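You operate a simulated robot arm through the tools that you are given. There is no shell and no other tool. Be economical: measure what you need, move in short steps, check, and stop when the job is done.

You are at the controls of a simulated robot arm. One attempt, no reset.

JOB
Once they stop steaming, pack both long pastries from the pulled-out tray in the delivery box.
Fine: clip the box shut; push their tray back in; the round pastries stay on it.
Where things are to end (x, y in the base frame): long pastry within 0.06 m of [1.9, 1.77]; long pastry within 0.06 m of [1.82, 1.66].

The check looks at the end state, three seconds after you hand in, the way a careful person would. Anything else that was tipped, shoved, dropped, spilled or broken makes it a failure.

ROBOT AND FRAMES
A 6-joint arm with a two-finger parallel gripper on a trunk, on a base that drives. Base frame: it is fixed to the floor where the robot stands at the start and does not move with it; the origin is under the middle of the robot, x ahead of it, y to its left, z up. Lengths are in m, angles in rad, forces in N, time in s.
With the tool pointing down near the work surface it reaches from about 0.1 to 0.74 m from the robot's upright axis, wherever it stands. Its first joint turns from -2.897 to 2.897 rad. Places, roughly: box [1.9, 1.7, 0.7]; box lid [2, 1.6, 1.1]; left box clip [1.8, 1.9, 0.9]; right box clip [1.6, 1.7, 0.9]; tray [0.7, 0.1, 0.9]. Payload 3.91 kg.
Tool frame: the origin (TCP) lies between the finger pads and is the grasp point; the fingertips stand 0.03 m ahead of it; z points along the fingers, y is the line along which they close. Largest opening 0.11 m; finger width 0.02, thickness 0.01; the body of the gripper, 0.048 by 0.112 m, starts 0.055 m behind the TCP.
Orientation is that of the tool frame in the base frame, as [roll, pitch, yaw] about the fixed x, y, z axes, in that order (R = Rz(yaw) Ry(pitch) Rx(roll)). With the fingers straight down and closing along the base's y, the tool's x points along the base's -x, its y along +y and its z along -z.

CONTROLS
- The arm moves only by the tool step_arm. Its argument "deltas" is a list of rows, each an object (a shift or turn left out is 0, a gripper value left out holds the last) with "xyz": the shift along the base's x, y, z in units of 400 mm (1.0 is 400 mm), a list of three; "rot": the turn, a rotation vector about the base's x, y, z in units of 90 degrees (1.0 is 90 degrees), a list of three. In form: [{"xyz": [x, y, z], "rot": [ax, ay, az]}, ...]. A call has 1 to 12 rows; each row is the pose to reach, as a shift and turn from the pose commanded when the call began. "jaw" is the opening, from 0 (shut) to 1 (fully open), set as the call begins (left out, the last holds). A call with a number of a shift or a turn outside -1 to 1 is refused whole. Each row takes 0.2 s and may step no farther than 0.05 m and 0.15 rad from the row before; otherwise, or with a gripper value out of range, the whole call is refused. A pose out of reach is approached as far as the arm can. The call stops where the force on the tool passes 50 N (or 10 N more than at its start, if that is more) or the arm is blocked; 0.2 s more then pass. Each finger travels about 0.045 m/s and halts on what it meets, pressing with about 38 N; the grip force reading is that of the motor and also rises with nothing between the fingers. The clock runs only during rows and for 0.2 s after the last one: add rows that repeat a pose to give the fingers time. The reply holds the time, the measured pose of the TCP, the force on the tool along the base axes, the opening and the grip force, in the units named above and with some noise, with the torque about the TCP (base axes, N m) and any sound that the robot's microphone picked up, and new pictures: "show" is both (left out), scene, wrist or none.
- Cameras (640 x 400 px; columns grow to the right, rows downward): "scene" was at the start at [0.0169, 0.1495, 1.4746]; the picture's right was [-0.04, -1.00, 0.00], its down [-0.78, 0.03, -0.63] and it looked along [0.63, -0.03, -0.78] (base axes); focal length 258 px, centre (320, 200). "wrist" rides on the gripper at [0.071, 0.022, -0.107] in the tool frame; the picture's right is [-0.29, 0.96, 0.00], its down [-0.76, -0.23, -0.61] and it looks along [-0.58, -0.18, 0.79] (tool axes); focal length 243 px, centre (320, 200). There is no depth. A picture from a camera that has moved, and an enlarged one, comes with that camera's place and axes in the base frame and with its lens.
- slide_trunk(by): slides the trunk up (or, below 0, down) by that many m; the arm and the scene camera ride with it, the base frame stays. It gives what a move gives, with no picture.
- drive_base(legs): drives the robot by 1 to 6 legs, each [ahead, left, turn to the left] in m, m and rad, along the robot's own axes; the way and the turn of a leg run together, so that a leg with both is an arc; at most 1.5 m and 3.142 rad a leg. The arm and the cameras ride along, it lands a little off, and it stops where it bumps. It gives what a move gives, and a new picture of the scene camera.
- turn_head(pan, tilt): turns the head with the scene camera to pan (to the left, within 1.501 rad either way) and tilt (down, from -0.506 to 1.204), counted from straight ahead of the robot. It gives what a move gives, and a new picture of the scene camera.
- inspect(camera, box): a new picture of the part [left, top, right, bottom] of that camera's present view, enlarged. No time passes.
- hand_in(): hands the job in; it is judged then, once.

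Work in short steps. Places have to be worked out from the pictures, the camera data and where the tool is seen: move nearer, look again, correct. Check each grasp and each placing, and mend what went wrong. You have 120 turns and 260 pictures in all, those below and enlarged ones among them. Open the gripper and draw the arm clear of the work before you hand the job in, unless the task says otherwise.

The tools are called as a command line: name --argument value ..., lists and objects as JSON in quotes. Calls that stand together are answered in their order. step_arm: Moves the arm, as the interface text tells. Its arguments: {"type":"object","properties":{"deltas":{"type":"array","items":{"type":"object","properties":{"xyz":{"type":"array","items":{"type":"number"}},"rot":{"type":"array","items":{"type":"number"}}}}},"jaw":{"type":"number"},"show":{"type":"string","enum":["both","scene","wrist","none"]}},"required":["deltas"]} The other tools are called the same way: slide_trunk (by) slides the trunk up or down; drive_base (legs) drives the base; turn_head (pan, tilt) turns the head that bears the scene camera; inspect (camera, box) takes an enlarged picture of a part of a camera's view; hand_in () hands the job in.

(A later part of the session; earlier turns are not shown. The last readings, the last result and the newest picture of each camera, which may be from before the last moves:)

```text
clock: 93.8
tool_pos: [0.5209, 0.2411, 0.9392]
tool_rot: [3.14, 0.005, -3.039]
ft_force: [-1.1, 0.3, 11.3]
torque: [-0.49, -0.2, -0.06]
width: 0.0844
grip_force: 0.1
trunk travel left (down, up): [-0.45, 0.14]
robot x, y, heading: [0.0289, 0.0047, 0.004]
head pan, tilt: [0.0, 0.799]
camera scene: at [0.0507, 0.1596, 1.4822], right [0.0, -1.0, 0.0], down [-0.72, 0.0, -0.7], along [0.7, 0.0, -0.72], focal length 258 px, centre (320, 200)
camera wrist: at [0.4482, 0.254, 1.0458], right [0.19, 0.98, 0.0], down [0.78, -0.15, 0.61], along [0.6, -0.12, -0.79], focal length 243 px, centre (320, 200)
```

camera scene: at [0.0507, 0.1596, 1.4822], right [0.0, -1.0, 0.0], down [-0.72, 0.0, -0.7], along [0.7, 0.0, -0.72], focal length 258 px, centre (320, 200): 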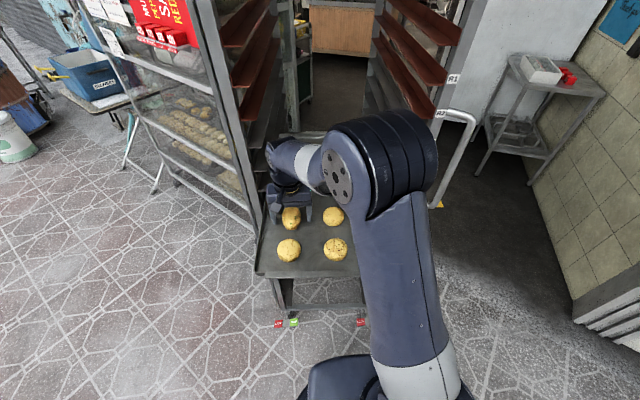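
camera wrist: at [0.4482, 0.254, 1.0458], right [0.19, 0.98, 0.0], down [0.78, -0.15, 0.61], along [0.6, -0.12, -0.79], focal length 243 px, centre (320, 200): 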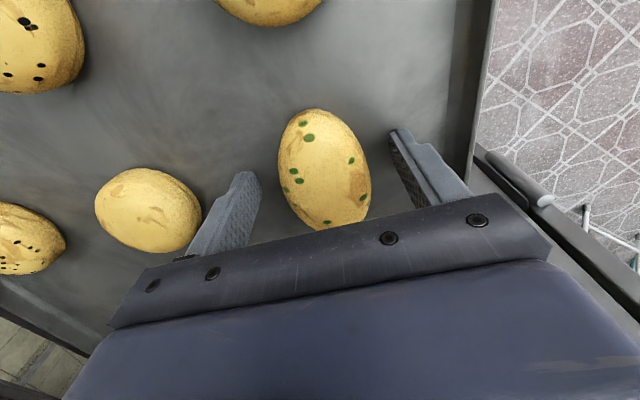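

Light floor contact (11 N). I back up 2 mm and close.

step_arm --deltas '[{"xyz": [0, 0, 0.007]}, {"xyz": [0, 0, 0.007]}]' --show "none"

step_arm --deltas '[{}, {}, {}, {}, {}, {}]' --jaw 0.2 --show "wrist"

```text
clock: 94.4
tool_pos: [0.5214, 0.2413, 0.9407]
tool_rot: [-3.141, -0.002, -3.039]
ft_force: [-0.1, -0.4, 1.2]
torque: [0.0, 0.0, -0.02]
width: 0.0849
grip_force: 0.0
trunk travel left (down, up): [-0.45, 0.14]
robot x, y, heading: [0.0322, 0.0083, 0.004]
head pan, tilt: [0.0, 0.799]
```

```text
clock: 95.8
tool_pos: [0.5204, 0.2414, 0.9407]
tool_rot: [-3.141, 0.0, -3.039]
ft_force: [0.3, -0.3, -0.7]
torque: [-0.01, -0.03, -0.01]
width: 0.0518
grip_force: 37.4
trunk travel left (down, up): [-0.45, 0.14]
robot x, y, heading: [0.0317, 0.0087, 0.006]
head pan, tilt: [0.0, 0.799]
camera wrist: at [0.4484, 0.2548, 1.0476], right [0.19, 0.98, 0.0], down [0.78, -0.15, 0.61], along [0.6, -0.12, -0.79], focal length 243 px, centre (320, 200)
```

wrist: 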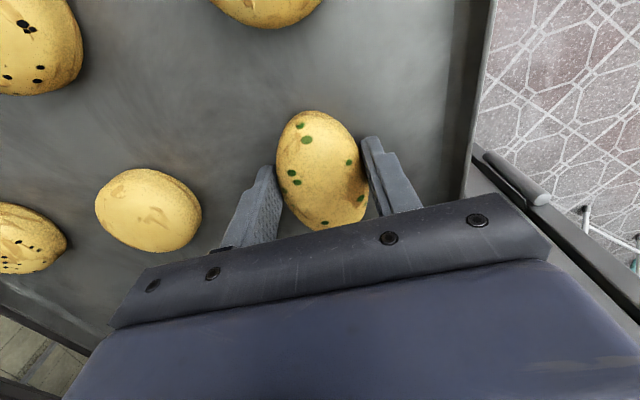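

Gripped. I lift straight up, then draw back to the travel pose.

step_arm --deltas '[{"xyz": [0, 0, 0.06]}, {"xyz": [0, 0, 0.16]}, {"xyz": [-0.05, -0.04, 0.26]}, {"xyz": [-0.11, -0.09, 0.34]}, {"xyz": [-0.18, -0.15, 0.41]}, {"xyz": [-0.25, -0.21, 0.47]}, {"xyz": [-0.32, -0.27, 0.53]}, {"xyz": [-0.39, -0.33, 0.58]}, {"xyz": [-0.43, -0.38, 0.59]}, {"xyz": [-0.43, -0.38, 0.59]}]'

```text
clock: 98.0
tool_pos: [0.3471, 0.0895, 1.1741]
tool_rot: [3.14, 0.0, -3.039]
ft_force: [-0.4, -0.4, -0.1]
torque: [0.0, -0.01, 0.02]
width: 0.0522
grip_force: 38.4
trunk travel left (down, up): [-0.45, 0.14]
robot x, y, heading: [0.0332, 0.0101, -0.002]
head pan, tilt: [0.0, 0.799]
camera scene: at [0.0514, 0.1598, 1.4819], right [0.0, -1.0, 0.0], down [-0.72, 0.0, -0.7], along [0.7, 0.0, -0.72], focal length 258 px, centre (320, 200)
camera wrist: at [0.275, 0.1021, 1.2825], right [0.19, 0.98, 0.0], down [0.78, -0.15, 0.61], along [0.6, -0.12, -0.79], focal length 243 px, centre (320, 200)
```

scene: 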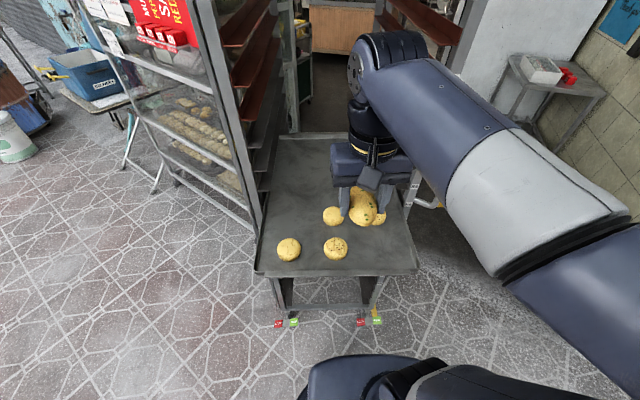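
wrist: 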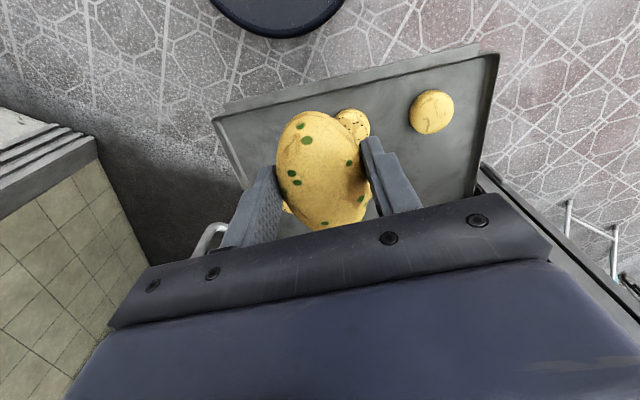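

Both long pastries are now handled one by one; I carry this one to the box.

drive_base --legs '[[-0.15, 0, 0], [0, 1.47, 0], [1.25, 0.787, 0], [0, 0, -0.64], [0.25, 0, 0]]'

```text
clock: 116.3
tool_pos: [1.6286, 1.9835, 1.1753]
tool_rot: [-3.141, 0.001, 2.584]
ft_force: [0.1, -1.0, -0.3]
torque: [-0.02, 0.01, -0.01]
width: 0.0516
grip_force: 37.9
trunk travel left (down, up): [-0.45, 0.14]
robot x, y, heading: [1.3222, 2.1119, -0.653]
head pan, tilt: [0.0, 0.799]
camera scene: at [1.4354, 2.2215, 1.4819], right [-0.61, -0.79, 0.0], down [-0.57, 0.43, -0.7], along [0.55, -0.42, -0.72], focal length 258 px, centre (320, 200)
```

scene: 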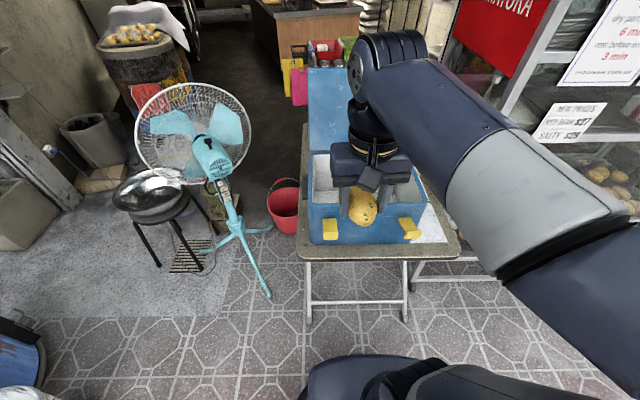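

I move 0.08 m closer for comfortable reach.

drive_base --legs '[[0.08, 0, 0]]'

```text
clock: 117.4
tool_pos: [1.6903, 1.9355, 1.173]
tool_rot: [-3.141, 0.002, 2.585]
ft_force: [0.6, -0.1, -0.7]
torque: [-0.03, 0.0, 0.04]
width: 0.0515
grip_force: 38.3
trunk travel left (down, up): [-0.45, 0.14]
robot x, y, heading: [1.3878, 2.0634, -0.649]
head pan, tilt: [0.0, 0.799]
camera scene: at [1.4985, 2.1734, 1.4819], right [-0.61, -0.79, 0.0], down [-0.57, 0.43, -0.7], along [0.55, -0.42, -0.72], focal length 258 px, centre (320, 200)
```

scene: 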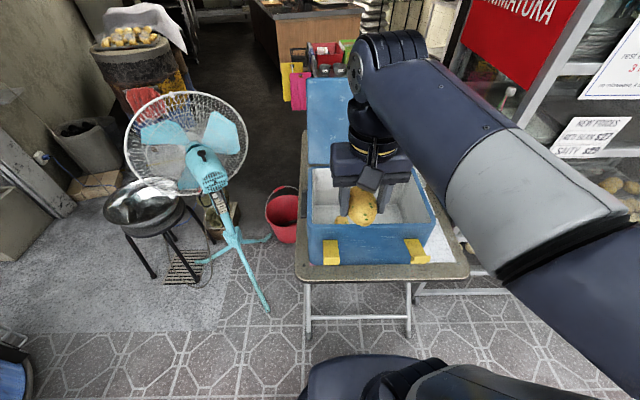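

I move over the right spot (1.836, 1.663).

step_arm --deltas '[{"xyz": [0.052, -0.097, 0], "rot": [0, 0, -0.01]}, {"xyz": [0.104, -0.194, 0], "rot": [0, 0, -0.02]}, {"xyz": [0.156, -0.292, 0], "rot": [0, 0, -0.03]}, {"xyz": [0.208, -0.389, 0], "rot": [0, 0, -0.04]}, {"xyz": [0.26, -0.486, 0], "rot": [0, 0, -0.05]}, {"xyz": [0.312, -0.584, 0], "rot": [0, 0, -0.06]}, {"xyz": [0.364, -0.681, 0], "rot": [0, 0, -0.066]}, {"xyz": [0.364, -0.681, 0], "rot": [0, 0, -0.066]}]'

```text
clock: 119.2
tool_pos: [1.8347, 1.6627, 1.1744]
tool_rot: [3.14, 0.0, 2.482]
ft_force: [0.2, -0.7, -1.1]
torque: [0.0, 0.02, -0.03]
width: 0.0516
grip_force: 38.4
trunk travel left (down, up): [-0.45, 0.14]
robot x, y, heading: [1.3857, 2.0685, -0.651]
head pan, tilt: [0.0, 0.799]
camera scene: at [1.4987, 2.1731, 1.4819], right [-0.61, -0.79, 0.0], down [-0.57, 0.44, -0.7], along [0.55, -0.42, -0.72], focal length 258 px, centre (320, 200)
camera wrist: at [1.7918, 1.7219, 1.2825], right [0.82, 0.58, 0.0], down [0.46, -0.65, 0.61], along [0.35, -0.5, -0.79], focal length 243 px, centre (320, 200)
```

scene: 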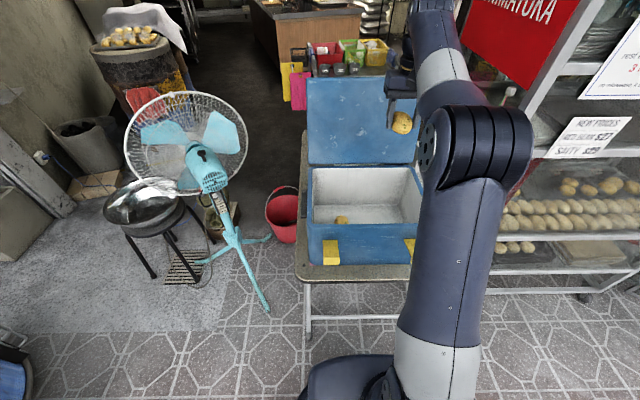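
wrist: 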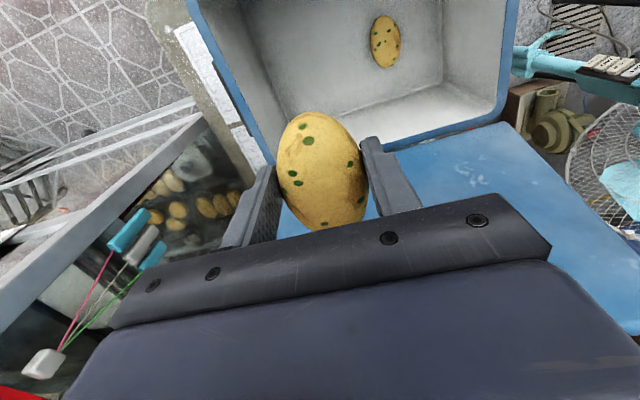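

Clear of the walls. I descend partway and check.

step_arm --deltas '[{"xyz": [0, 0, -0.11]}, {"xyz": [0, 0, -0.22]}, {"xyz": [0, 0, -0.33]}, {"xyz": [0, 0, -0.43]}, {"xyz": [0, 0, -0.52]}, {"xyz": [0, 0, -0.6]}, {"xyz": [0, 0, -0.6]}]'

```text
clock: 120.8
tool_pos: [1.8359, 1.6625, 0.9332]
tool_rot: [3.141, 0.0, 2.482]
ft_force: [0.1, -0.3, -0.7]
torque: [0.02, 0.0, 0.0]
width: 0.0515
grip_force: 38.3
trunk travel left (down, up): [-0.45, 0.14]
robot x, y, heading: [1.3866, 2.0645, -0.652]
head pan, tilt: [0.0, 0.799]
camera scene: at [1.4986, 2.1733, 1.4819], right [-0.61, -0.79, 0.0], down [-0.57, 0.44, -0.7], along [0.55, -0.42, -0.72], focal length 258 px, centre (320, 200)
camera wrist: at [1.7925, 1.7218, 1.0398], right [0.82, 0.58, 0.0], down [0.46, -0.65, 0.61], along [0.35, -0.5, -0.79], focal length 243 px, centre (320, 200)
```

scene: 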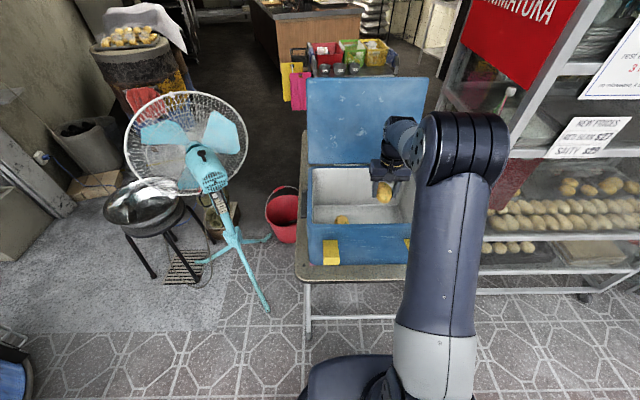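
wrist: 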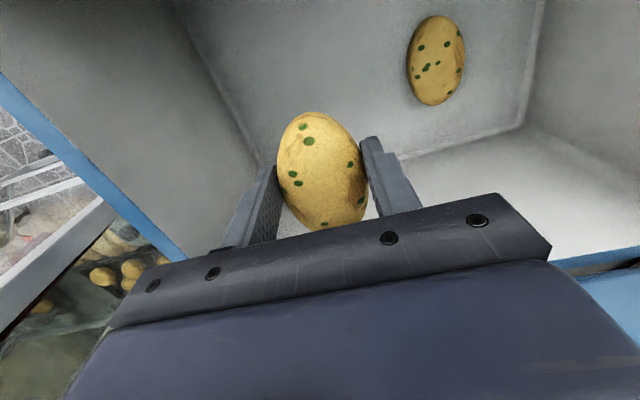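

Plenty of room from the right wall. I continue to z ≈ 0.785, then feel for the floor.

step_arm --deltas '[{"xyz": [0, 0, -0.1]}, {"xyz": [0, 0, -0.2]}, {"xyz": [0, 0, -0.28]}, {"xyz": [0, 0, -0.34]}, {"xyz": [0, 0, -0.36]}, {"xyz": [0, 0, -0.36]}]' --show "both"

step_arm --deltas '[{"xyz": [0, 0, -0.01]}, {"xyz": [0, 0, -0.02]}, {"xyz": [0, 0, -0.025]}, {"xyz": [0, 0, -0.03]}, {"xyz": [0, 0, -0.03]}]' --show "none"

```text
clock: 122.2
tool_pos: [1.8348, 1.6639, 0.7913]
tool_rot: [-3.141, -0.001, 2.482]
ft_force: [0.4, -0.3, -1.5]
torque: [-0.01, 0.01, 0.0]
width: 0.0515
grip_force: 38.2
trunk travel left (down, up): [-0.45, 0.14]
robot x, y, heading: [1.3889, 2.0664, -0.652]
head pan, tilt: [0.0, 0.799]
camera scene: at [1.4985, 2.1733, 1.4819], right [-0.61, -0.79, 0.0], down [-0.57, 0.43, -0.7], along [0.55, -0.42, -0.72], focal length 258 px, centre (320, 200)
camera wrist: at [1.7918, 1.7221, 0.8982], right [0.82, 0.58, 0.0], down [0.46, -0.65, 0.61], along [0.35, -0.5, -0.79], focal length 243 px, centre (320, 200)
```

scene: 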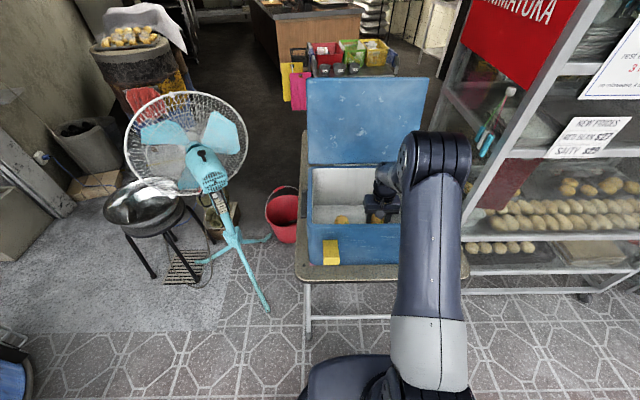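
wrist: 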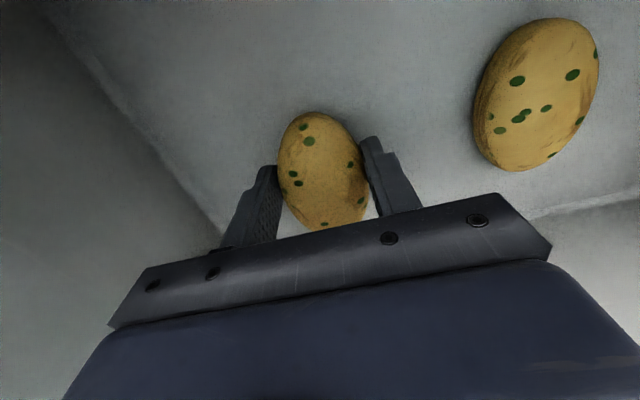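

```text
clock: 123.4
tool_pos: [1.8367, 1.6634, 0.779]
tool_rot: [3.14, 0.0, 2.482]
ft_force: [0.7, 0.3, -0.6]
torque: [0.0, -0.01, 0.01]
width: 0.0515
grip_force: 38.1
trunk travel left (down, up): [-0.45, 0.14]
robot x, y, heading: [1.392, 2.0646, -0.65]
head pan, tilt: [0.0, 0.799]
```

Not yet touching; I nudge 2 mm down and release.

step_arm --deltas '[{"xyz": [0, 0, -0.005]}, {"xyz": [0, 0, -0.005]}]' --show "none"

step_arm --deltas '[{}, {}, {}, {}]' --jaw 0.66 --show "wrist"

```text
clock: 124.0
tool_pos: [1.8371, 1.6622, 0.7759]
tool_rot: [-3.141, -0.001, 2.482]
ft_force: [-0.2, 1.0, -1.3]
torque: [-0.03, -0.01, 0.0]
width: 0.0515
grip_force: 38.0
trunk travel left (down, up): [-0.45, 0.14]
robot x, y, heading: [1.3846, 2.0618, -0.653]
head pan, tilt: [0.0, 0.799]
```

```text
clock: 125.0
tool_pos: [1.8359, 1.6632, 0.7764]
tool_rot: [-3.14, 0.0, 2.482]
ft_force: [0.7, 0.7, -0.4]
torque: [-0.02, 0.0, 0.0]
width: 0.0727
grip_force: 0.1
trunk travel left (down, up): [-0.45, 0.14]
robot x, y, heading: [1.3883, 2.064, -0.652]
head pan, tilt: [0.0, 0.799]
camera wrist: at [1.7932, 1.7228, 0.8839], right [0.82, 0.58, 0.0], down [0.46, -0.65, 0.61], along [0.35, -0.5, -0.79], focal length 243 px, centre (320, 200)
```

wrist: 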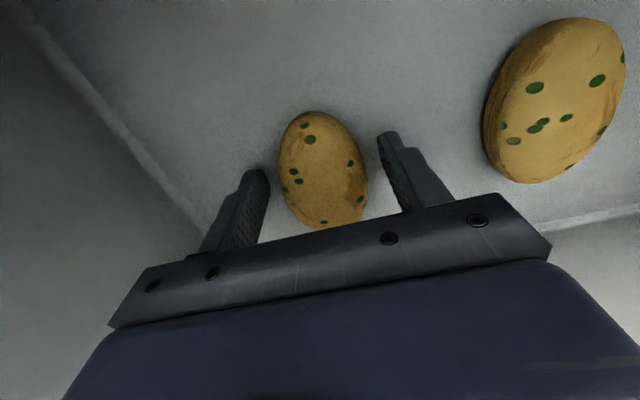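

Released. I raise straight up.

step_arm --deltas '[{"xyz": [0, 0, 0.08]}, {"xyz": [0, 0, 0.18]}, {"xyz": [0, 0, 0.28]}, {"xyz": [0, 0, 0.4]}, {"xyz": [0, 0, 0.52]}, {"xyz": [0, 0, 0.64]}, {"xyz": [0, 0, 0.76]}, {"xyz": [0, 0, 0.88]}, {"xyz": [0, 0, 1.0]}, {"xyz": [0, 0, 1.0]}]' --show "both"

```text
clock: 127.2
tool_pos: [1.8331, 1.6664, 1.1818]
tool_rot: [-3.141, -0.002, 2.482]
ft_force: [0.7, 0.1, 0.0]
torque: [-0.02, 0.01, 0.01]
width: 0.0725
grip_force: 0.1
trunk travel left (down, up): [-0.45, 0.14]
robot x, y, heading: [1.385, 2.0635, -0.658]
head pan, tilt: [0.0, 0.799]
camera scene: at [1.4983, 2.1735, 1.4819], right [-0.61, -0.79, 0.0], down [-0.57, 0.43, -0.7], along [0.55, -0.42, -0.72], focal length 258 px, centre (320, 200)
camera wrist: at [1.7907, 1.7256, 1.29], right [0.82, 0.58, 0.0], down [0.46, -0.65, 0.61], along [0.35, -0.5, -0.79], focal length 243 px, centre (320, 200)
```

scene: 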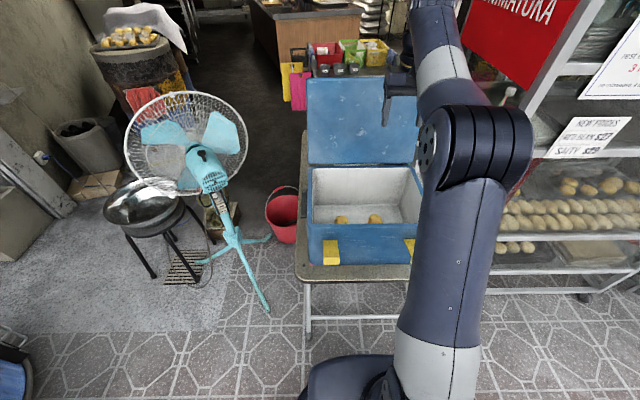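
wrist: 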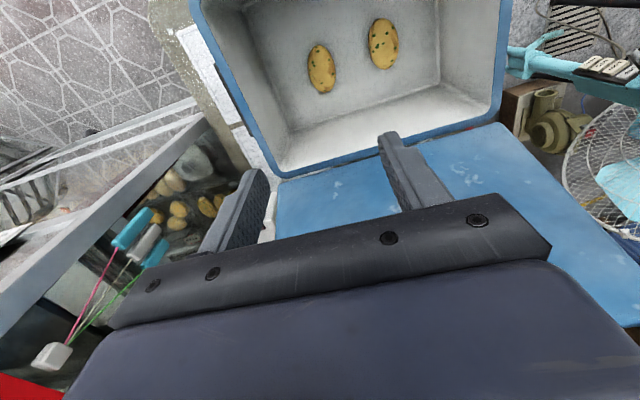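

Both pastries are in the box. The lid's top edge lies at about (2.03, 1.60, 1.19), leaning back ~16°. I raise the hand and turn it 90° so the fingers can straddle the lid edge.

step_arm --deltas '[{"xyz": [-0.02, 0.015, 0.06], "rot": [0, 0, -0.084]}, {"xyz": [-0.04, 0.03, 0.12], "rot": [0, 0, -0.168]}, {"xyz": [-0.06, 0.045, 0.18], "rot": [0, 0, -0.252]}, {"xyz": [-0.08, 0.06, 0.24], "rot": [0, 0, -0.336]}, {"xyz": [-0.1, 0.075, 0.29], "rot": [0, 0, -0.42]}, {"xyz": [-0.12, 0.09, 0.295], "rot": [0, 0, -0.504]}, {"xyz": [-0.14, 0.105, 0.295], "rot": [0, 0, -0.588]}, {"xyz": [-0.16, 0.12, 0.295], "rot": [0, 0, -0.672]}, {"xyz": [-0.18, 0.135, 0.295], "rot": [0, 0, -0.756]}, {"xyz": [-0.2, 0.15, 0.295], "rot": [0, 0, -0.84]}, {"xyz": [-0.2, 0.15, 0.295], "rot": [0, 0, -0.92]}, {"xyz": [-0.2, 0.15, 0.295], "rot": [0, 0, -1.0]}]' --jaw 0.65

drive_base --legs '[[0.09, 0, 0]]'

```text
clock: 129.8
tool_pos: [1.747, 1.73, 1.2684]
tool_rot: [3.139, 0.0, 0.91]
ft_force: [0.8, 0.1, 0.1]
torque: [-0.02, 0.0, 0.01]
width: 0.0716
grip_force: 0.0
out of reach, approached as far as the arm can: row 3, 4, 5, 6, 7, 8, 9, 10, 11, 12
trunk travel left (down, up): [-0.45, 0.14]
robot x, y, heading: [1.3889, 2.0639, -0.651]
head pan, tilt: [0.0, 0.799]
camera scene: at [1.4984, 2.1734, 1.4819], right [-0.61, -0.79, 0.0], down [-0.57, 0.43, -0.7], along [0.55, -0.42, -0.72], focal length 258 px, centre (320, 200)
camera wrist: at [1.8074, 1.7718, 1.3769], right [0.58, -0.82, 0.0], down [-0.65, -0.46, 0.61], along [-0.49, -0.35, -0.79], focal length 243 px, centre (320, 200)
```

scene: 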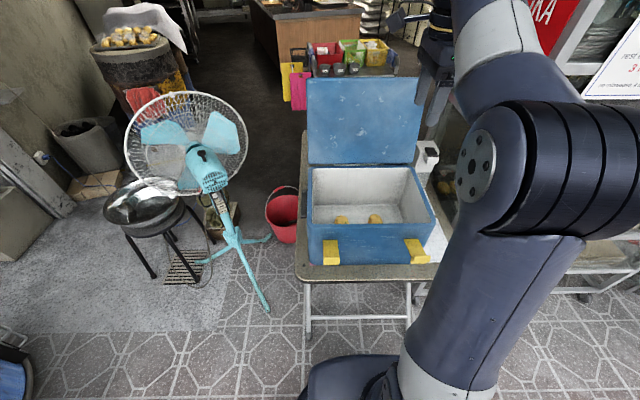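
wrist: 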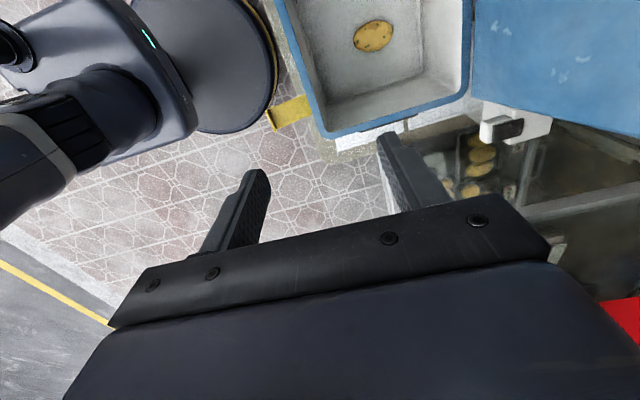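

```text
clock: 130.9
tool_pos: [1.8183, 1.676, 1.2685]
tool_rot: [3.138, -0.001, 0.912]
ft_force: [0.2, 0.1, -0.1]
torque: [0.01, 0.0, -0.01]
width: 0.0714
grip_force: 0.0
trunk travel left (down, up): [-0.45, 0.14]
robot x, y, heading: [1.4609, 2.01, -0.654]
head pan, tilt: [0.0, 0.799]
camera scene: at [1.5699, 2.1189, 1.4819], right [-0.61, -0.8, 0.0], down [-0.57, 0.43, -0.7], along [0.55, -0.42, -0.72], focal length 258 px, centre (320, 200)
```

scene: 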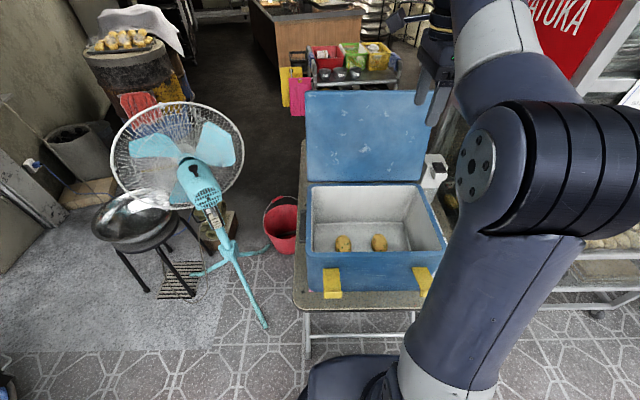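

The arm tops out near z 1.27 here, so I raise the trunk 0.14 m for reach over the lid.

slide_trunk --by 0.13

turn_head --pan 0.0 --tilt 0.7

inspect --camera "scene" --box '[280, 70, 480, 270]'

inspect --camera "wrist" --box '[260, 0, 640, 240]'

```text
clock: 132.5
tool_pos: [1.8183, 1.6759, 1.3996]
tool_rot: [3.139, 0.001, 0.91]
ft_force: [0.1, 0.8, 0.2]
torque: [0.0, -0.03, -0.04]
width: 0.0714
grip_force: 0.1
trunk travel left (down, up): [-0.58, 0.01]
robot x, y, heading: [1.4603, 2.0116, -0.65]
head pan, tilt: [0.0, 0.799]
```

```text
clock: 133.1
tool_pos: [1.8192, 1.6751, 1.3993]
tool_rot: [3.138, 0.0, 0.91]
ft_force: [-0.1, -0.3, 0.1]
torque: [0.02, 0.02, -0.04]
width: 0.0713
grip_force: 0.1
trunk travel left (down, up): [-0.58, 0.01]
robot x, y, heading: [1.4581, 2.0104, -0.652]
head pan, tilt: [0.0, 0.7]
camera scene: at [1.573, 2.1165, 1.6201], right [-0.61, -0.8, 0.0], down [-0.51, 0.39, -0.76], along [0.61, -0.46, -0.64], focal length 258 px, centre (320, 200)
```

scene: 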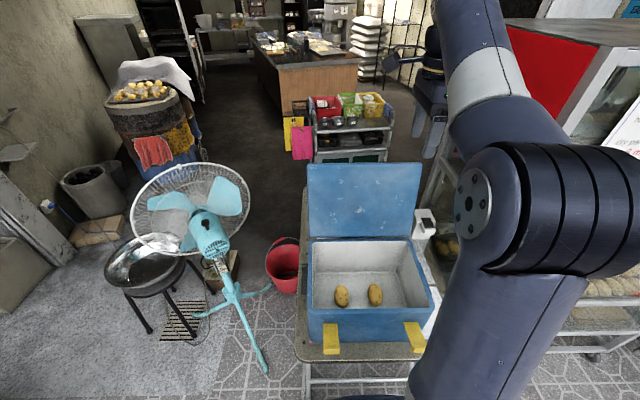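

```text
2.00 times, centred on (380, 170) of scene
camera zoom: at [1.573, 2.1165, 1.6201], right [-0.61, -0.8, 0.0], down [-0.51, 0.39, -0.76], along [0.61, -0.46, -0.64], focal length 516 px, centre (200, 260)
```

zoom: 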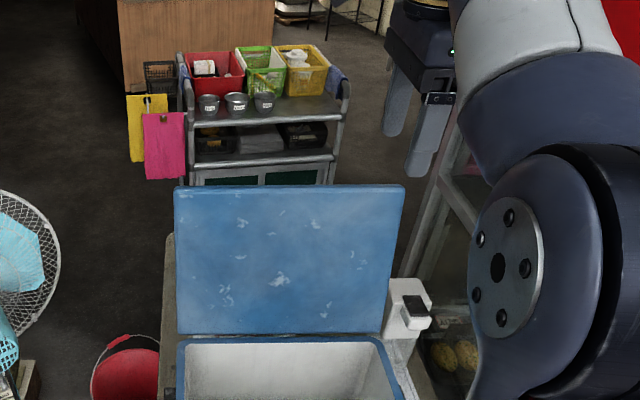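

```text
1.67 times, centred on (450, 120) of wrist
camera zoom: at [1.8788, 1.7175, 1.5067], right [0.58, -0.82, 0.0], down [-0.65, -0.46, 0.61], along [-0.49, -0.35, -0.79], focal length 404 px, centre (103, 333)
```

zoom: 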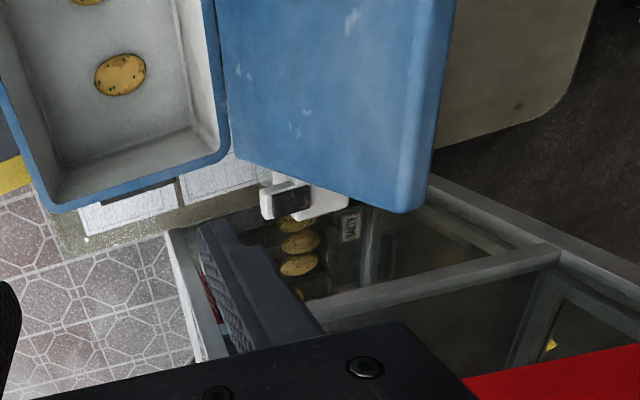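

The lid is about 0.03 m thick. I move above the middle of its top edge with tips still well above it.

step_arm --deltas '[{"xyz": [0.09, -0.035, 0]}, {"xyz": [0.18, -0.07, 0]}, {"xyz": [0.27, -0.105, -0.04]}, {"xyz": [0.36, -0.14, -0.08]}, {"xyz": [0.45, -0.175, -0.14]}, {"xyz": [0.5475, -0.2125, -0.18]}, {"xyz": [0.5475, -0.2125, -0.2]}]' --jaw 0.82

```text
clock: 134.7
tool_pos: [2.0038, 1.6069, 1.2774]
tool_rot: [3.091, -0.001, 0.911]
ft_force: [-0.8, 0.6, 1.6]
torque: [-0.08, -0.03, -0.02]
width: 0.0904
grip_force: 0.1
out of reach, approached as far as the arm can: row 1, 2, 3, 4, 5, 6, 7
trunk travel left (down, up): [-0.58, 0.01]
robot x, y, heading: [1.4579, 2.0113, -0.655]
head pan, tilt: [0.0, 0.7]
camera scene: at [1.5691, 2.1189, 1.6204], right [-0.61, -0.8, 0.0], down [-0.51, 0.39, -0.77], along [0.61, -0.47, -0.64], focal length 258 px, centre (320, 200)
camera wrist: at [2.0593, 1.6519, 1.3859], right [0.58, -0.81, 0.05], down [-0.67, -0.44, 0.59], along [-0.46, -0.38, -0.8], focal length 243 px, centre (320, 200)
```

scene: 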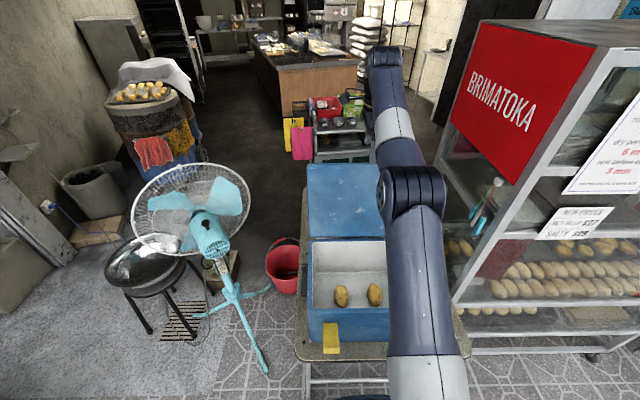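
wrist: 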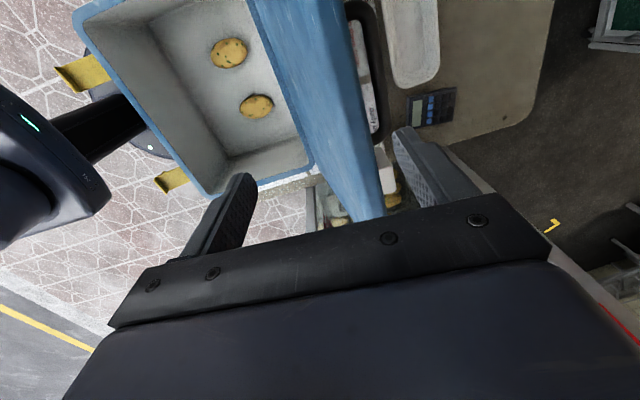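

The lid sits between the fingers, but I'm at the reach limit. I descend a little to see whether full reach comes back lower down.

step_arm --deltas '[{"xyz": [0, 0, -0.05]}, {"xyz": [0, 0, -0.1]}, {"xyz": [0, 0, -0.13]}, {"xyz": [0, 0, -0.13]}]'

```text
clock: 135.7
tool_pos: [2.0054, 1.6084, 1.2205]
tool_rot: [3.136, 0.001, 0.911]
ft_force: [-0.1, -0.1, 5.3]
torque: [-0.22, -0.16, -0.05]
width: 0.0904
grip_force: 0.0
trunk travel left (down, up): [-0.58, 0.01]
robot x, y, heading: [1.46, 2.0083, -0.656]
head pan, tilt: [0.0, 0.7]
camera scene: at [1.5727, 2.1167, 1.6203], right [-0.61, -0.8, 0.0], down [-0.51, 0.39, -0.77], along [0.61, -0.46, -0.64], focal length 258 px, centre (320, 200)
camera wrist: at [2.0655, 1.6512, 1.3279], right [0.58, -0.82, 0.01], down [-0.65, -0.46, 0.61], along [-0.49, -0.35, -0.8], focal length 243 px, centre (320, 200)
```

scene: 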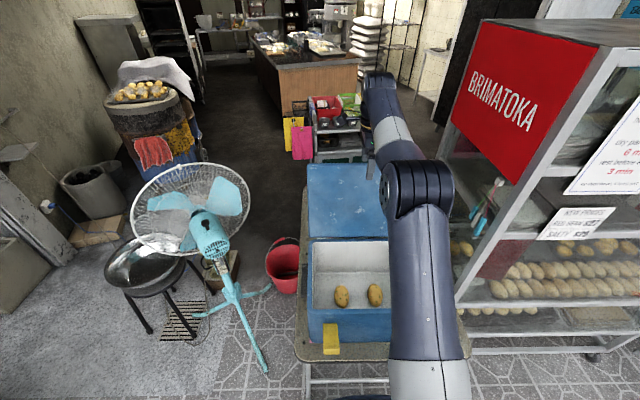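
wrist: 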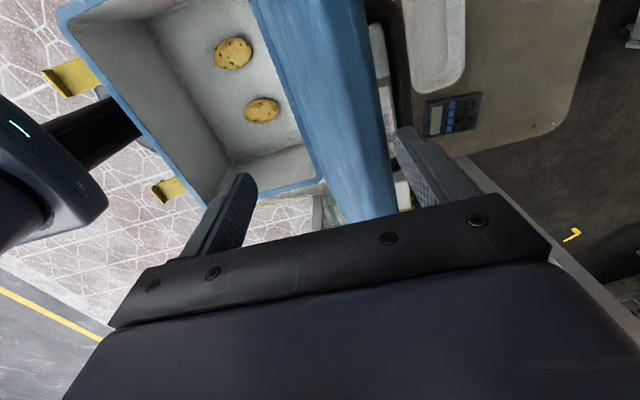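

A light 5 N touch: the rear finger tip is likely on the lid's top. I go up slightly and move 0.035 m further back.

step_arm --deltas '[{"xyz": [0, 0, 0.03]}, {"xyz": [0.035, -0.027, 0.03]}, {"xyz": [0.069, -0.054, 0.03]}, {"xyz": [0.069, -0.054, 0.03]}]' --show "wrist"

```text
clock: 136.7
tool_pos: [2.0198, 1.6018, 1.2298]
tool_rot: [3.138, 0.001, 0.912]
ft_force: [-0.4, 0.4, 0.6]
torque: [0.01, -0.01, -0.01]
width: 0.0902
grip_force: 0.1
out of reach, approached as far as the arm can: row 3, 4
trunk travel left (down, up): [-0.58, 0.01]
robot x, y, heading: [1.4592, 2.0116, -0.652]
head pan, tilt: [0.0, 0.7]
camera wrist: at [2.0799, 1.6435, 1.3375], right [0.58, -0.82, 0.0], down [-0.65, -0.46, 0.61], along [-0.49, -0.35, -0.79], focal length 243 px, centre (320, 200)
```

wrist: 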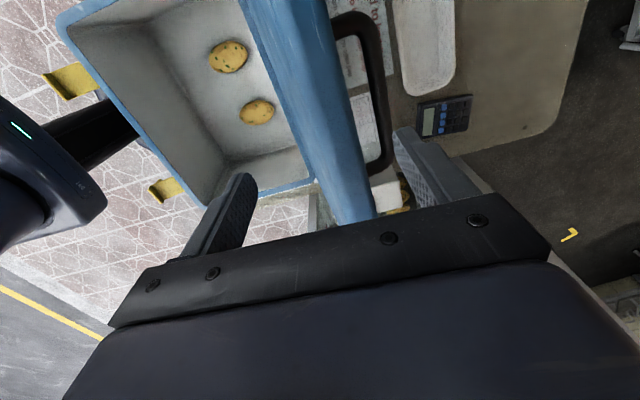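

Now the lid edge is between the fingers. I descend 4 cm to straddle it.

step_arm --deltas '[{"xyz": [0.01, -0.008, -0.03]}, {"xyz": [0.02, -0.016, -0.06]}, {"xyz": [0.02, -0.016, -0.09]}, {"xyz": [0.02, -0.016, -0.11]}, {"xyz": [0.02, -0.016, -0.11]}]'

```text
clock: 137.9
tool_pos: [2.0289, 1.5945, 1.1853]
tool_rot: [3.137, -0.001, 0.911]
ft_force: [0.4, 0.3, 0.8]
torque: [-0.01, -0.04, 0.0]
width: 0.0903
grip_force: 0.0
trunk travel left (down, up): [-0.58, 0.01]
robot x, y, heading: [1.4579, 2.0114, -0.649]
head pan, tilt: [0.0, 0.7]
camera scene: at [1.5731, 2.1165, 1.6202], right [-0.61, -0.8, 0.0], down [-0.51, 0.39, -0.76], along [0.61, -0.46, -0.64], focal length 258 px, centre (320, 200)
camera wrist: at [2.0891, 1.6362, 1.2932], right [0.58, -0.82, 0.0], down [-0.65, -0.46, 0.61], along [-0.49, -0.35, -0.79], focal length 243 px, centre (320, 200)
```

scene: 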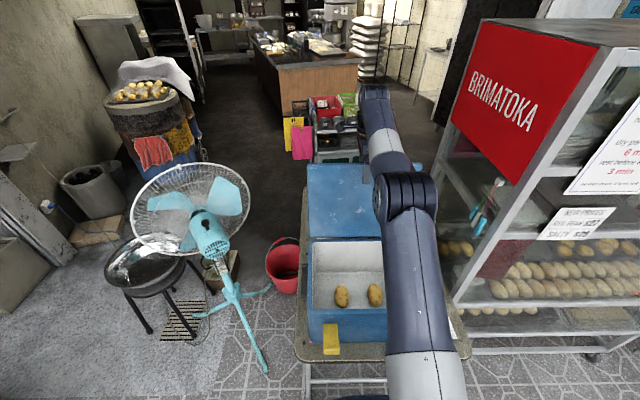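
wrist: 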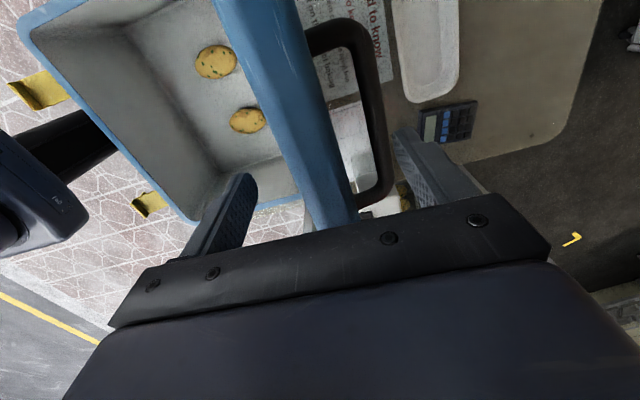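

The lid is straddled without contact. I start pulling it round its hinge along an arc.

step_arm --deltas '[{"xyz": [-0.035, 0.027, 0.012]}, {"xyz": [-0.0703, 0.0546, 0.0225]}, {"xyz": [-0.106, 0.0825, 0.028]}, {"xyz": [-0.1424, 0.1105, 0.0318]}, {"xyz": [-0.1424, 0.1105, 0.0318]}]'

```text
clock: 139.1
tool_pos: [1.9714, 1.6376, 1.1966]
tool_rot: [3.138, 0.002, 0.911]
ft_force: [-0.5, 0.1, 0.3]
torque: [0.0, 0.04, 0.02]
width: 0.0902
grip_force: 0.1
trunk travel left (down, up): [-0.58, 0.01]
robot x, y, heading: [1.4592, 2.0085, -0.654]
head pan, tilt: [0.0, 0.7]
camera scene: at [1.573, 2.1165, 1.6201], right [-0.61, -0.8, 0.0], down [-0.51, 0.39, -0.76], along [0.61, -0.46, -0.64], focal length 258 px, centre (320, 200)
camera wrist: at [2.0316, 1.6793, 1.3053], right [0.58, -0.82, 0.0], down [-0.65, -0.46, 0.61], along [-0.49, -0.35, -0.79], focal length 243 px, centre (320, 200)
```

scene: 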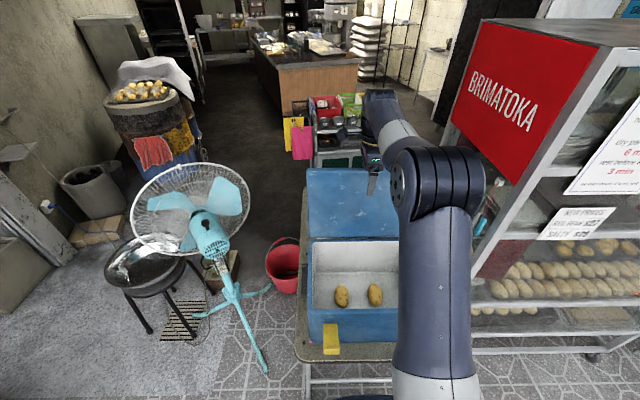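
wrist: 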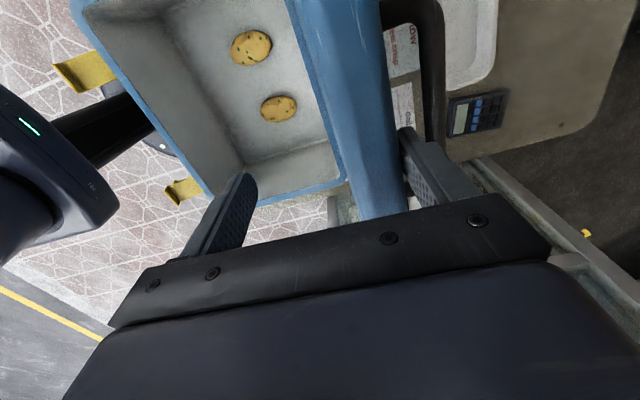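

No resistance yet. I continue along the arc, beginning to tilt with the lid.

step_arm --deltas '[{"xyz": [-0.036, 0.028, -0.001]}, {"xyz": [-0.0725, 0.0562, -0.003]}, {"xyz": [-0.108, 0.084, -0.01], "rot": [-0.02, -0.026, 0]}, {"xyz": [-0.1438, 0.1116, -0.019], "rot": [-0.041, -0.053, 0]}, {"xyz": [-0.1438, 0.1116, -0.019], "rot": [-0.041, -0.053, 0]}]'

```text
clock: 140.3
tool_pos: [1.9138, 1.681, 1.1922]
tool_rot: [3.032, 0.0, 0.912]
ft_force: [-0.3, 0.2, -0.5]
torque: [-0.02, 0.01, 0.04]
width: 0.0905
grip_force: 0.3
trunk travel left (down, up): [-0.58, 0.01]
robot x, y, heading: [1.4569, 2.0085, -0.652]
head pan, tilt: [0.0, 0.7]
camera scene: at [1.5729, 2.1167, 1.6201], right [-0.61, -0.8, 0.0], down [-0.51, 0.39, -0.77], along [0.61, -0.46, -0.64], focal length 258 px, centre (320, 200)
camera wrist: at [1.964, 1.7304, 1.3012], right [0.57, -0.81, 0.1], down [-0.7, -0.42, 0.58], along [-0.43, -0.41, -0.81], focal length 243 px, centre (320, 200)
```

scene: 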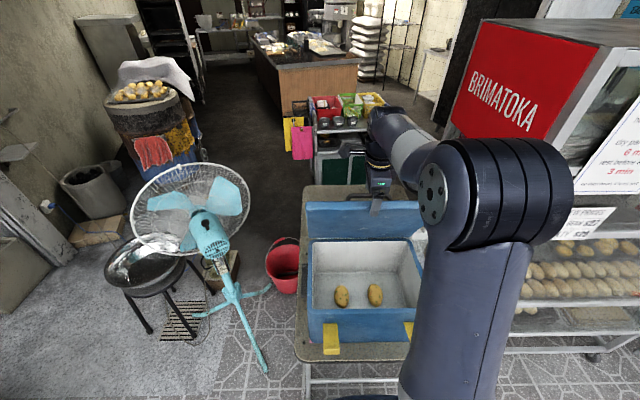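
wrist: 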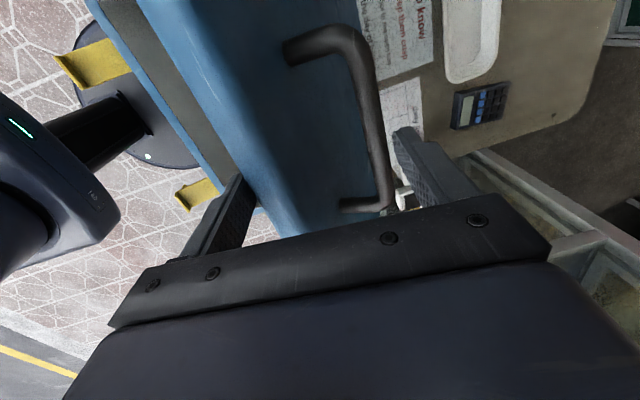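

The lid has tipped forward and now rests on the front finger. I lower it along the arc to about 45°.

step_arm --deltas '[{"xyz": [-0.0474, 0.0368, -0.024], "rot": [-0.0307, -0.0395, 0]}, {"xyz": [-0.0952, 0.0739, -0.048], "rot": [-0.0613, -0.079, 0]}, {"xyz": [-0.1343, 0.1042, -0.0775], "rot": [-0.0954, -0.1229, 0]}, {"xyz": [-0.173, 0.1342, -0.1065], "rot": [-0.1294, -0.1668, 0]}, {"xyz": [-0.173, 0.1342, -0.1065], "rot": [-0.1294, -0.1668, 0]}]'

```text
clock: 141.5
tool_pos: [1.8419, 1.735, 1.15]
tool_rot: [2.701, -0.001, 0.912]
ft_force: [0.1, -0.1, -0.7]
torque: [-0.02, 0.01, 0.05]
width: 0.0907
grip_force: 0.4
trunk travel left (down, up): [-0.58, 0.01]
robot x, y, heading: [1.4561, 2.008, -0.651]
head pan, tilt: [0.0, 0.7]
camera scene: at [1.5728, 2.1167, 1.6202], right [-0.61, -0.8, 0.0], down [-0.51, 0.39, -0.77], along [0.61, -0.46, -0.64], focal length 258 px, centre (320, 200)
camera wrist: at [1.8657, 1.8066, 1.2563], right [0.51, -0.76, 0.41], down [-0.84, -0.31, 0.45], along [-0.21, -0.57, -0.79], focal length 243 px, centre (320, 200)
```

scene: 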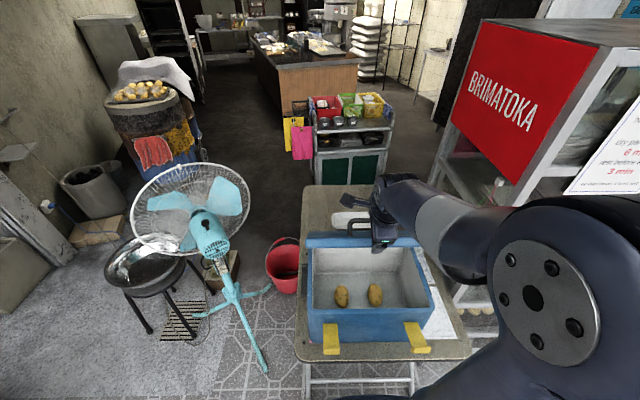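
wrist: 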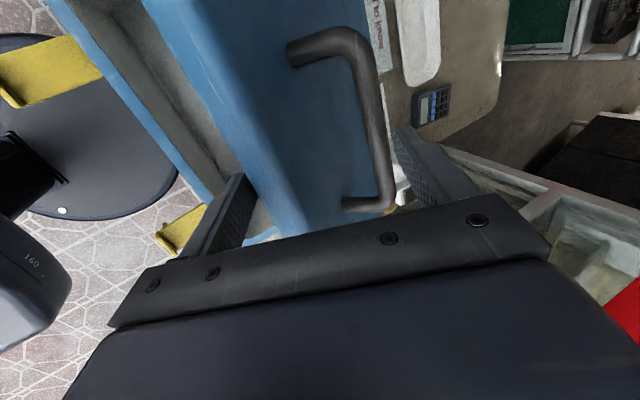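

The lid rides along well. I lower it further to about 25°.

step_arm --deltas '[{"xyz": [-0.035, 0.027, -0.037], "rot": [-0.034, -0.044, 0]}, {"xyz": [-0.0693, 0.0538, -0.074], "rot": [-0.0681, -0.0878, 0]}, {"xyz": [-0.0965, 0.075, -0.12], "rot": [-0.092, -0.1185, 0]}, {"xyz": [-0.1234, 0.0958, -0.166], "rot": [-0.1158, -0.1492, 0]}, {"xyz": [-0.1234, 0.0958, -0.166], "rot": [-0.1158, -0.1492, 0]}]'

```text
clock: 142.7
tool_pos: [1.7977, 1.7691, 1.088]
tool_rot: [2.416, 0.005, 0.905]
ft_force: [-1.8, -0.1, -1.2]
torque: [-0.03, 0.02, 0.02]
width: 0.0906
grip_force: 0.5
out of reach, approached as far as the arm can: row 4, 5
trunk travel left (down, up): [-0.58, 0.01]
robot x, y, heading: [1.4618, 2.0098, -0.653]
head pan, tilt: [0.0, 0.7]
camera scene: at [1.5729, 2.1166, 1.6202], right [-0.61, -0.8, 0.0], down [-0.51, 0.39, -0.76], along [0.61, -0.46, -0.64], focal length 258 px, centre (320, 200)
camera wrist: at [1.7986, 1.8587, 1.1824], right [0.39, -0.67, 0.64], down [-0.92, -0.24, 0.31], along [-0.05, -0.71, -0.71], focal length 243 px, centre (320, 200)
```

scene: 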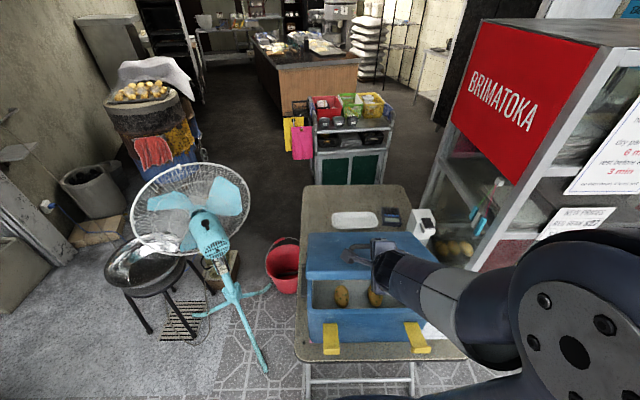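
wrist: 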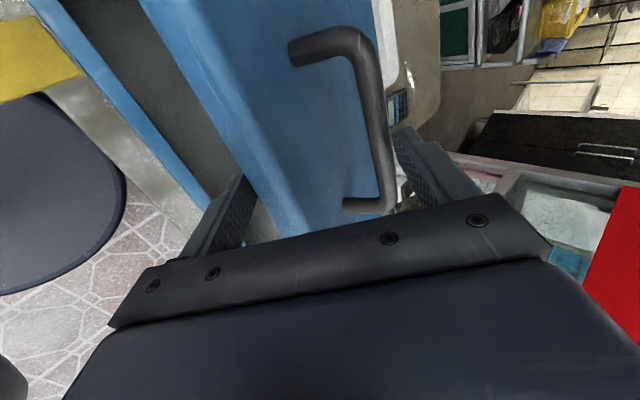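

The arm is at a joint limit, so I use the trunk to lower the lid the rest of the way.

slide_trunk --by -0.04

slide_trunk --by -0.035

inspect --camera "scene" --box '[260, 150, 500, 350]'

inspect --camera "wrist" --box '[0, 0, 640, 400]'

```text
clock: 143.6
tool_pos: [1.7973, 1.7695, 1.0483]
tool_rot: [2.413, 0.008, 0.907]
ft_force: [-1.8, 3.6, 2.8]
torque: [-0.56, -0.34, 0.64]
width: 0.0946
grip_force: 37.6
trunk travel left (down, up): [-0.54, 0.05]
robot x, y, heading: [1.4596, 2.0076, -0.649]
head pan, tilt: [0.0, 0.7]
```

```text
clock: 144.3
tool_pos: [1.798, 1.7702, 1.0122]
tool_rot: [2.418, 0.007, 0.905]
ft_force: [-1.1, 4.2, -0.9]
torque: [-0.22, 0.09, 0.37]
width: 0.096
grip_force: 38.2
trunk travel left (down, up): [-0.505, 0.085]
robot x, y, heading: [1.4598, 2.0088, -0.646]
head pan, tilt: [0.0, 0.7]
```

```text
2.00 times, centred on (380, 250) of scene
camera zoom: at [1.5729, 2.1171, 1.5449], right [-0.61, -0.8, 0.0], down [-0.51, 0.39, -0.77], along [0.61, -0.46, -0.64], focal length 516 px, centre (200, 100)
```

zoom: 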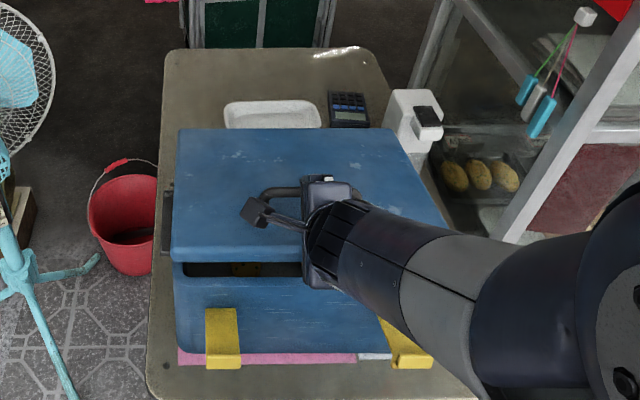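

```text
1.00 times, centred on (320, 200) of wrist (not enlarged: the box is as wide or as high as the picture)
camera zoom: at [1.7985, 1.8589, 1.1068], right [0.39, -0.67, 0.64], down [-0.92, -0.24, 0.31], along [-0.05, -0.7, -0.71], focal length 243 px, centre (320, 200)
```

zoom: 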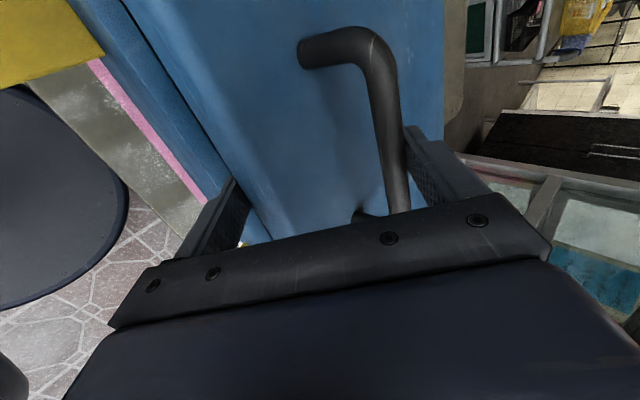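

The lid is nearly down. I open the jaw fully and withdraw along the fingers' own axis.

step_arm --deltas '[{}, {}, {}]' --jaw 1 --show "none"

step_arm --deltas '[{"xyz": [-0.035, 0.027, 0.05]}, {"xyz": [-0.07, 0.054, 0.1]}, {"xyz": [-0.1037, 0.0805, 0.15]}, {"xyz": [-0.1037, 0.0805, 0.15]}]'

```text
clock: 145.2
tool_pos: [1.798, 1.7687, 1.013]
tool_rot: [2.413, 0.006, 0.903]
ft_force: [-1.2, 0.4, -1.8]
torque: [-0.03, 0.07, 0.01]
width: 0.11
grip_force: 0.0
trunk travel left (down, up): [-0.505, 0.085]
robot x, y, heading: [1.4631, 2.0108, -0.645]
head pan, tilt: [0.0, 0.7]
```

```text
clock: 146.2
tool_pos: [1.7562, 1.8018, 1.0722]
tool_rot: [2.417, 0.007, 0.906]
ft_force: [-0.4, 0.6, 0.2]
torque: [0.02, 0.01, -0.02]
width: 0.1104
grip_force: 0.1
trunk travel left (down, up): [-0.505, 0.085]
robot x, y, heading: [1.4614, 2.0102, -0.656]
head pan, tilt: [0.0, 0.7]
camera scene: at [1.5727, 2.1168, 1.5452], right [-0.61, -0.8, 0.0], down [-0.51, 0.39, -0.77], along [0.61, -0.46, -0.64], focal length 258 px, centre (320, 200)
camera wrist: at [1.7571, 1.8912, 1.1674], right [0.39, -0.67, 0.64], down [-0.92, -0.24, 0.31], along [-0.05, -0.71, -0.71], focal length 243 px, centre (320, 200)
```

scene: 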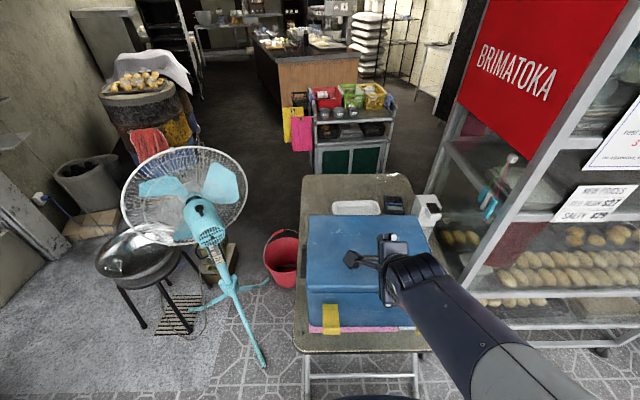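
wrist: 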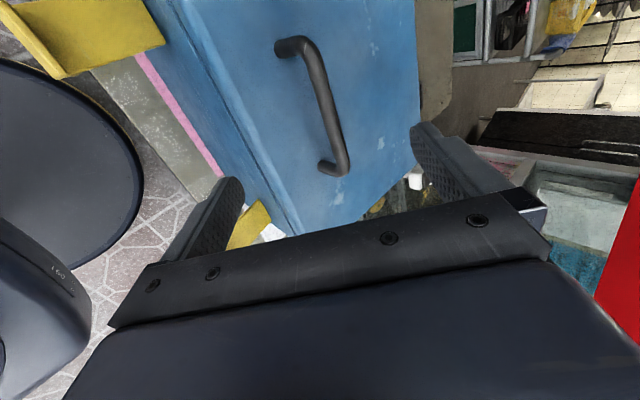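

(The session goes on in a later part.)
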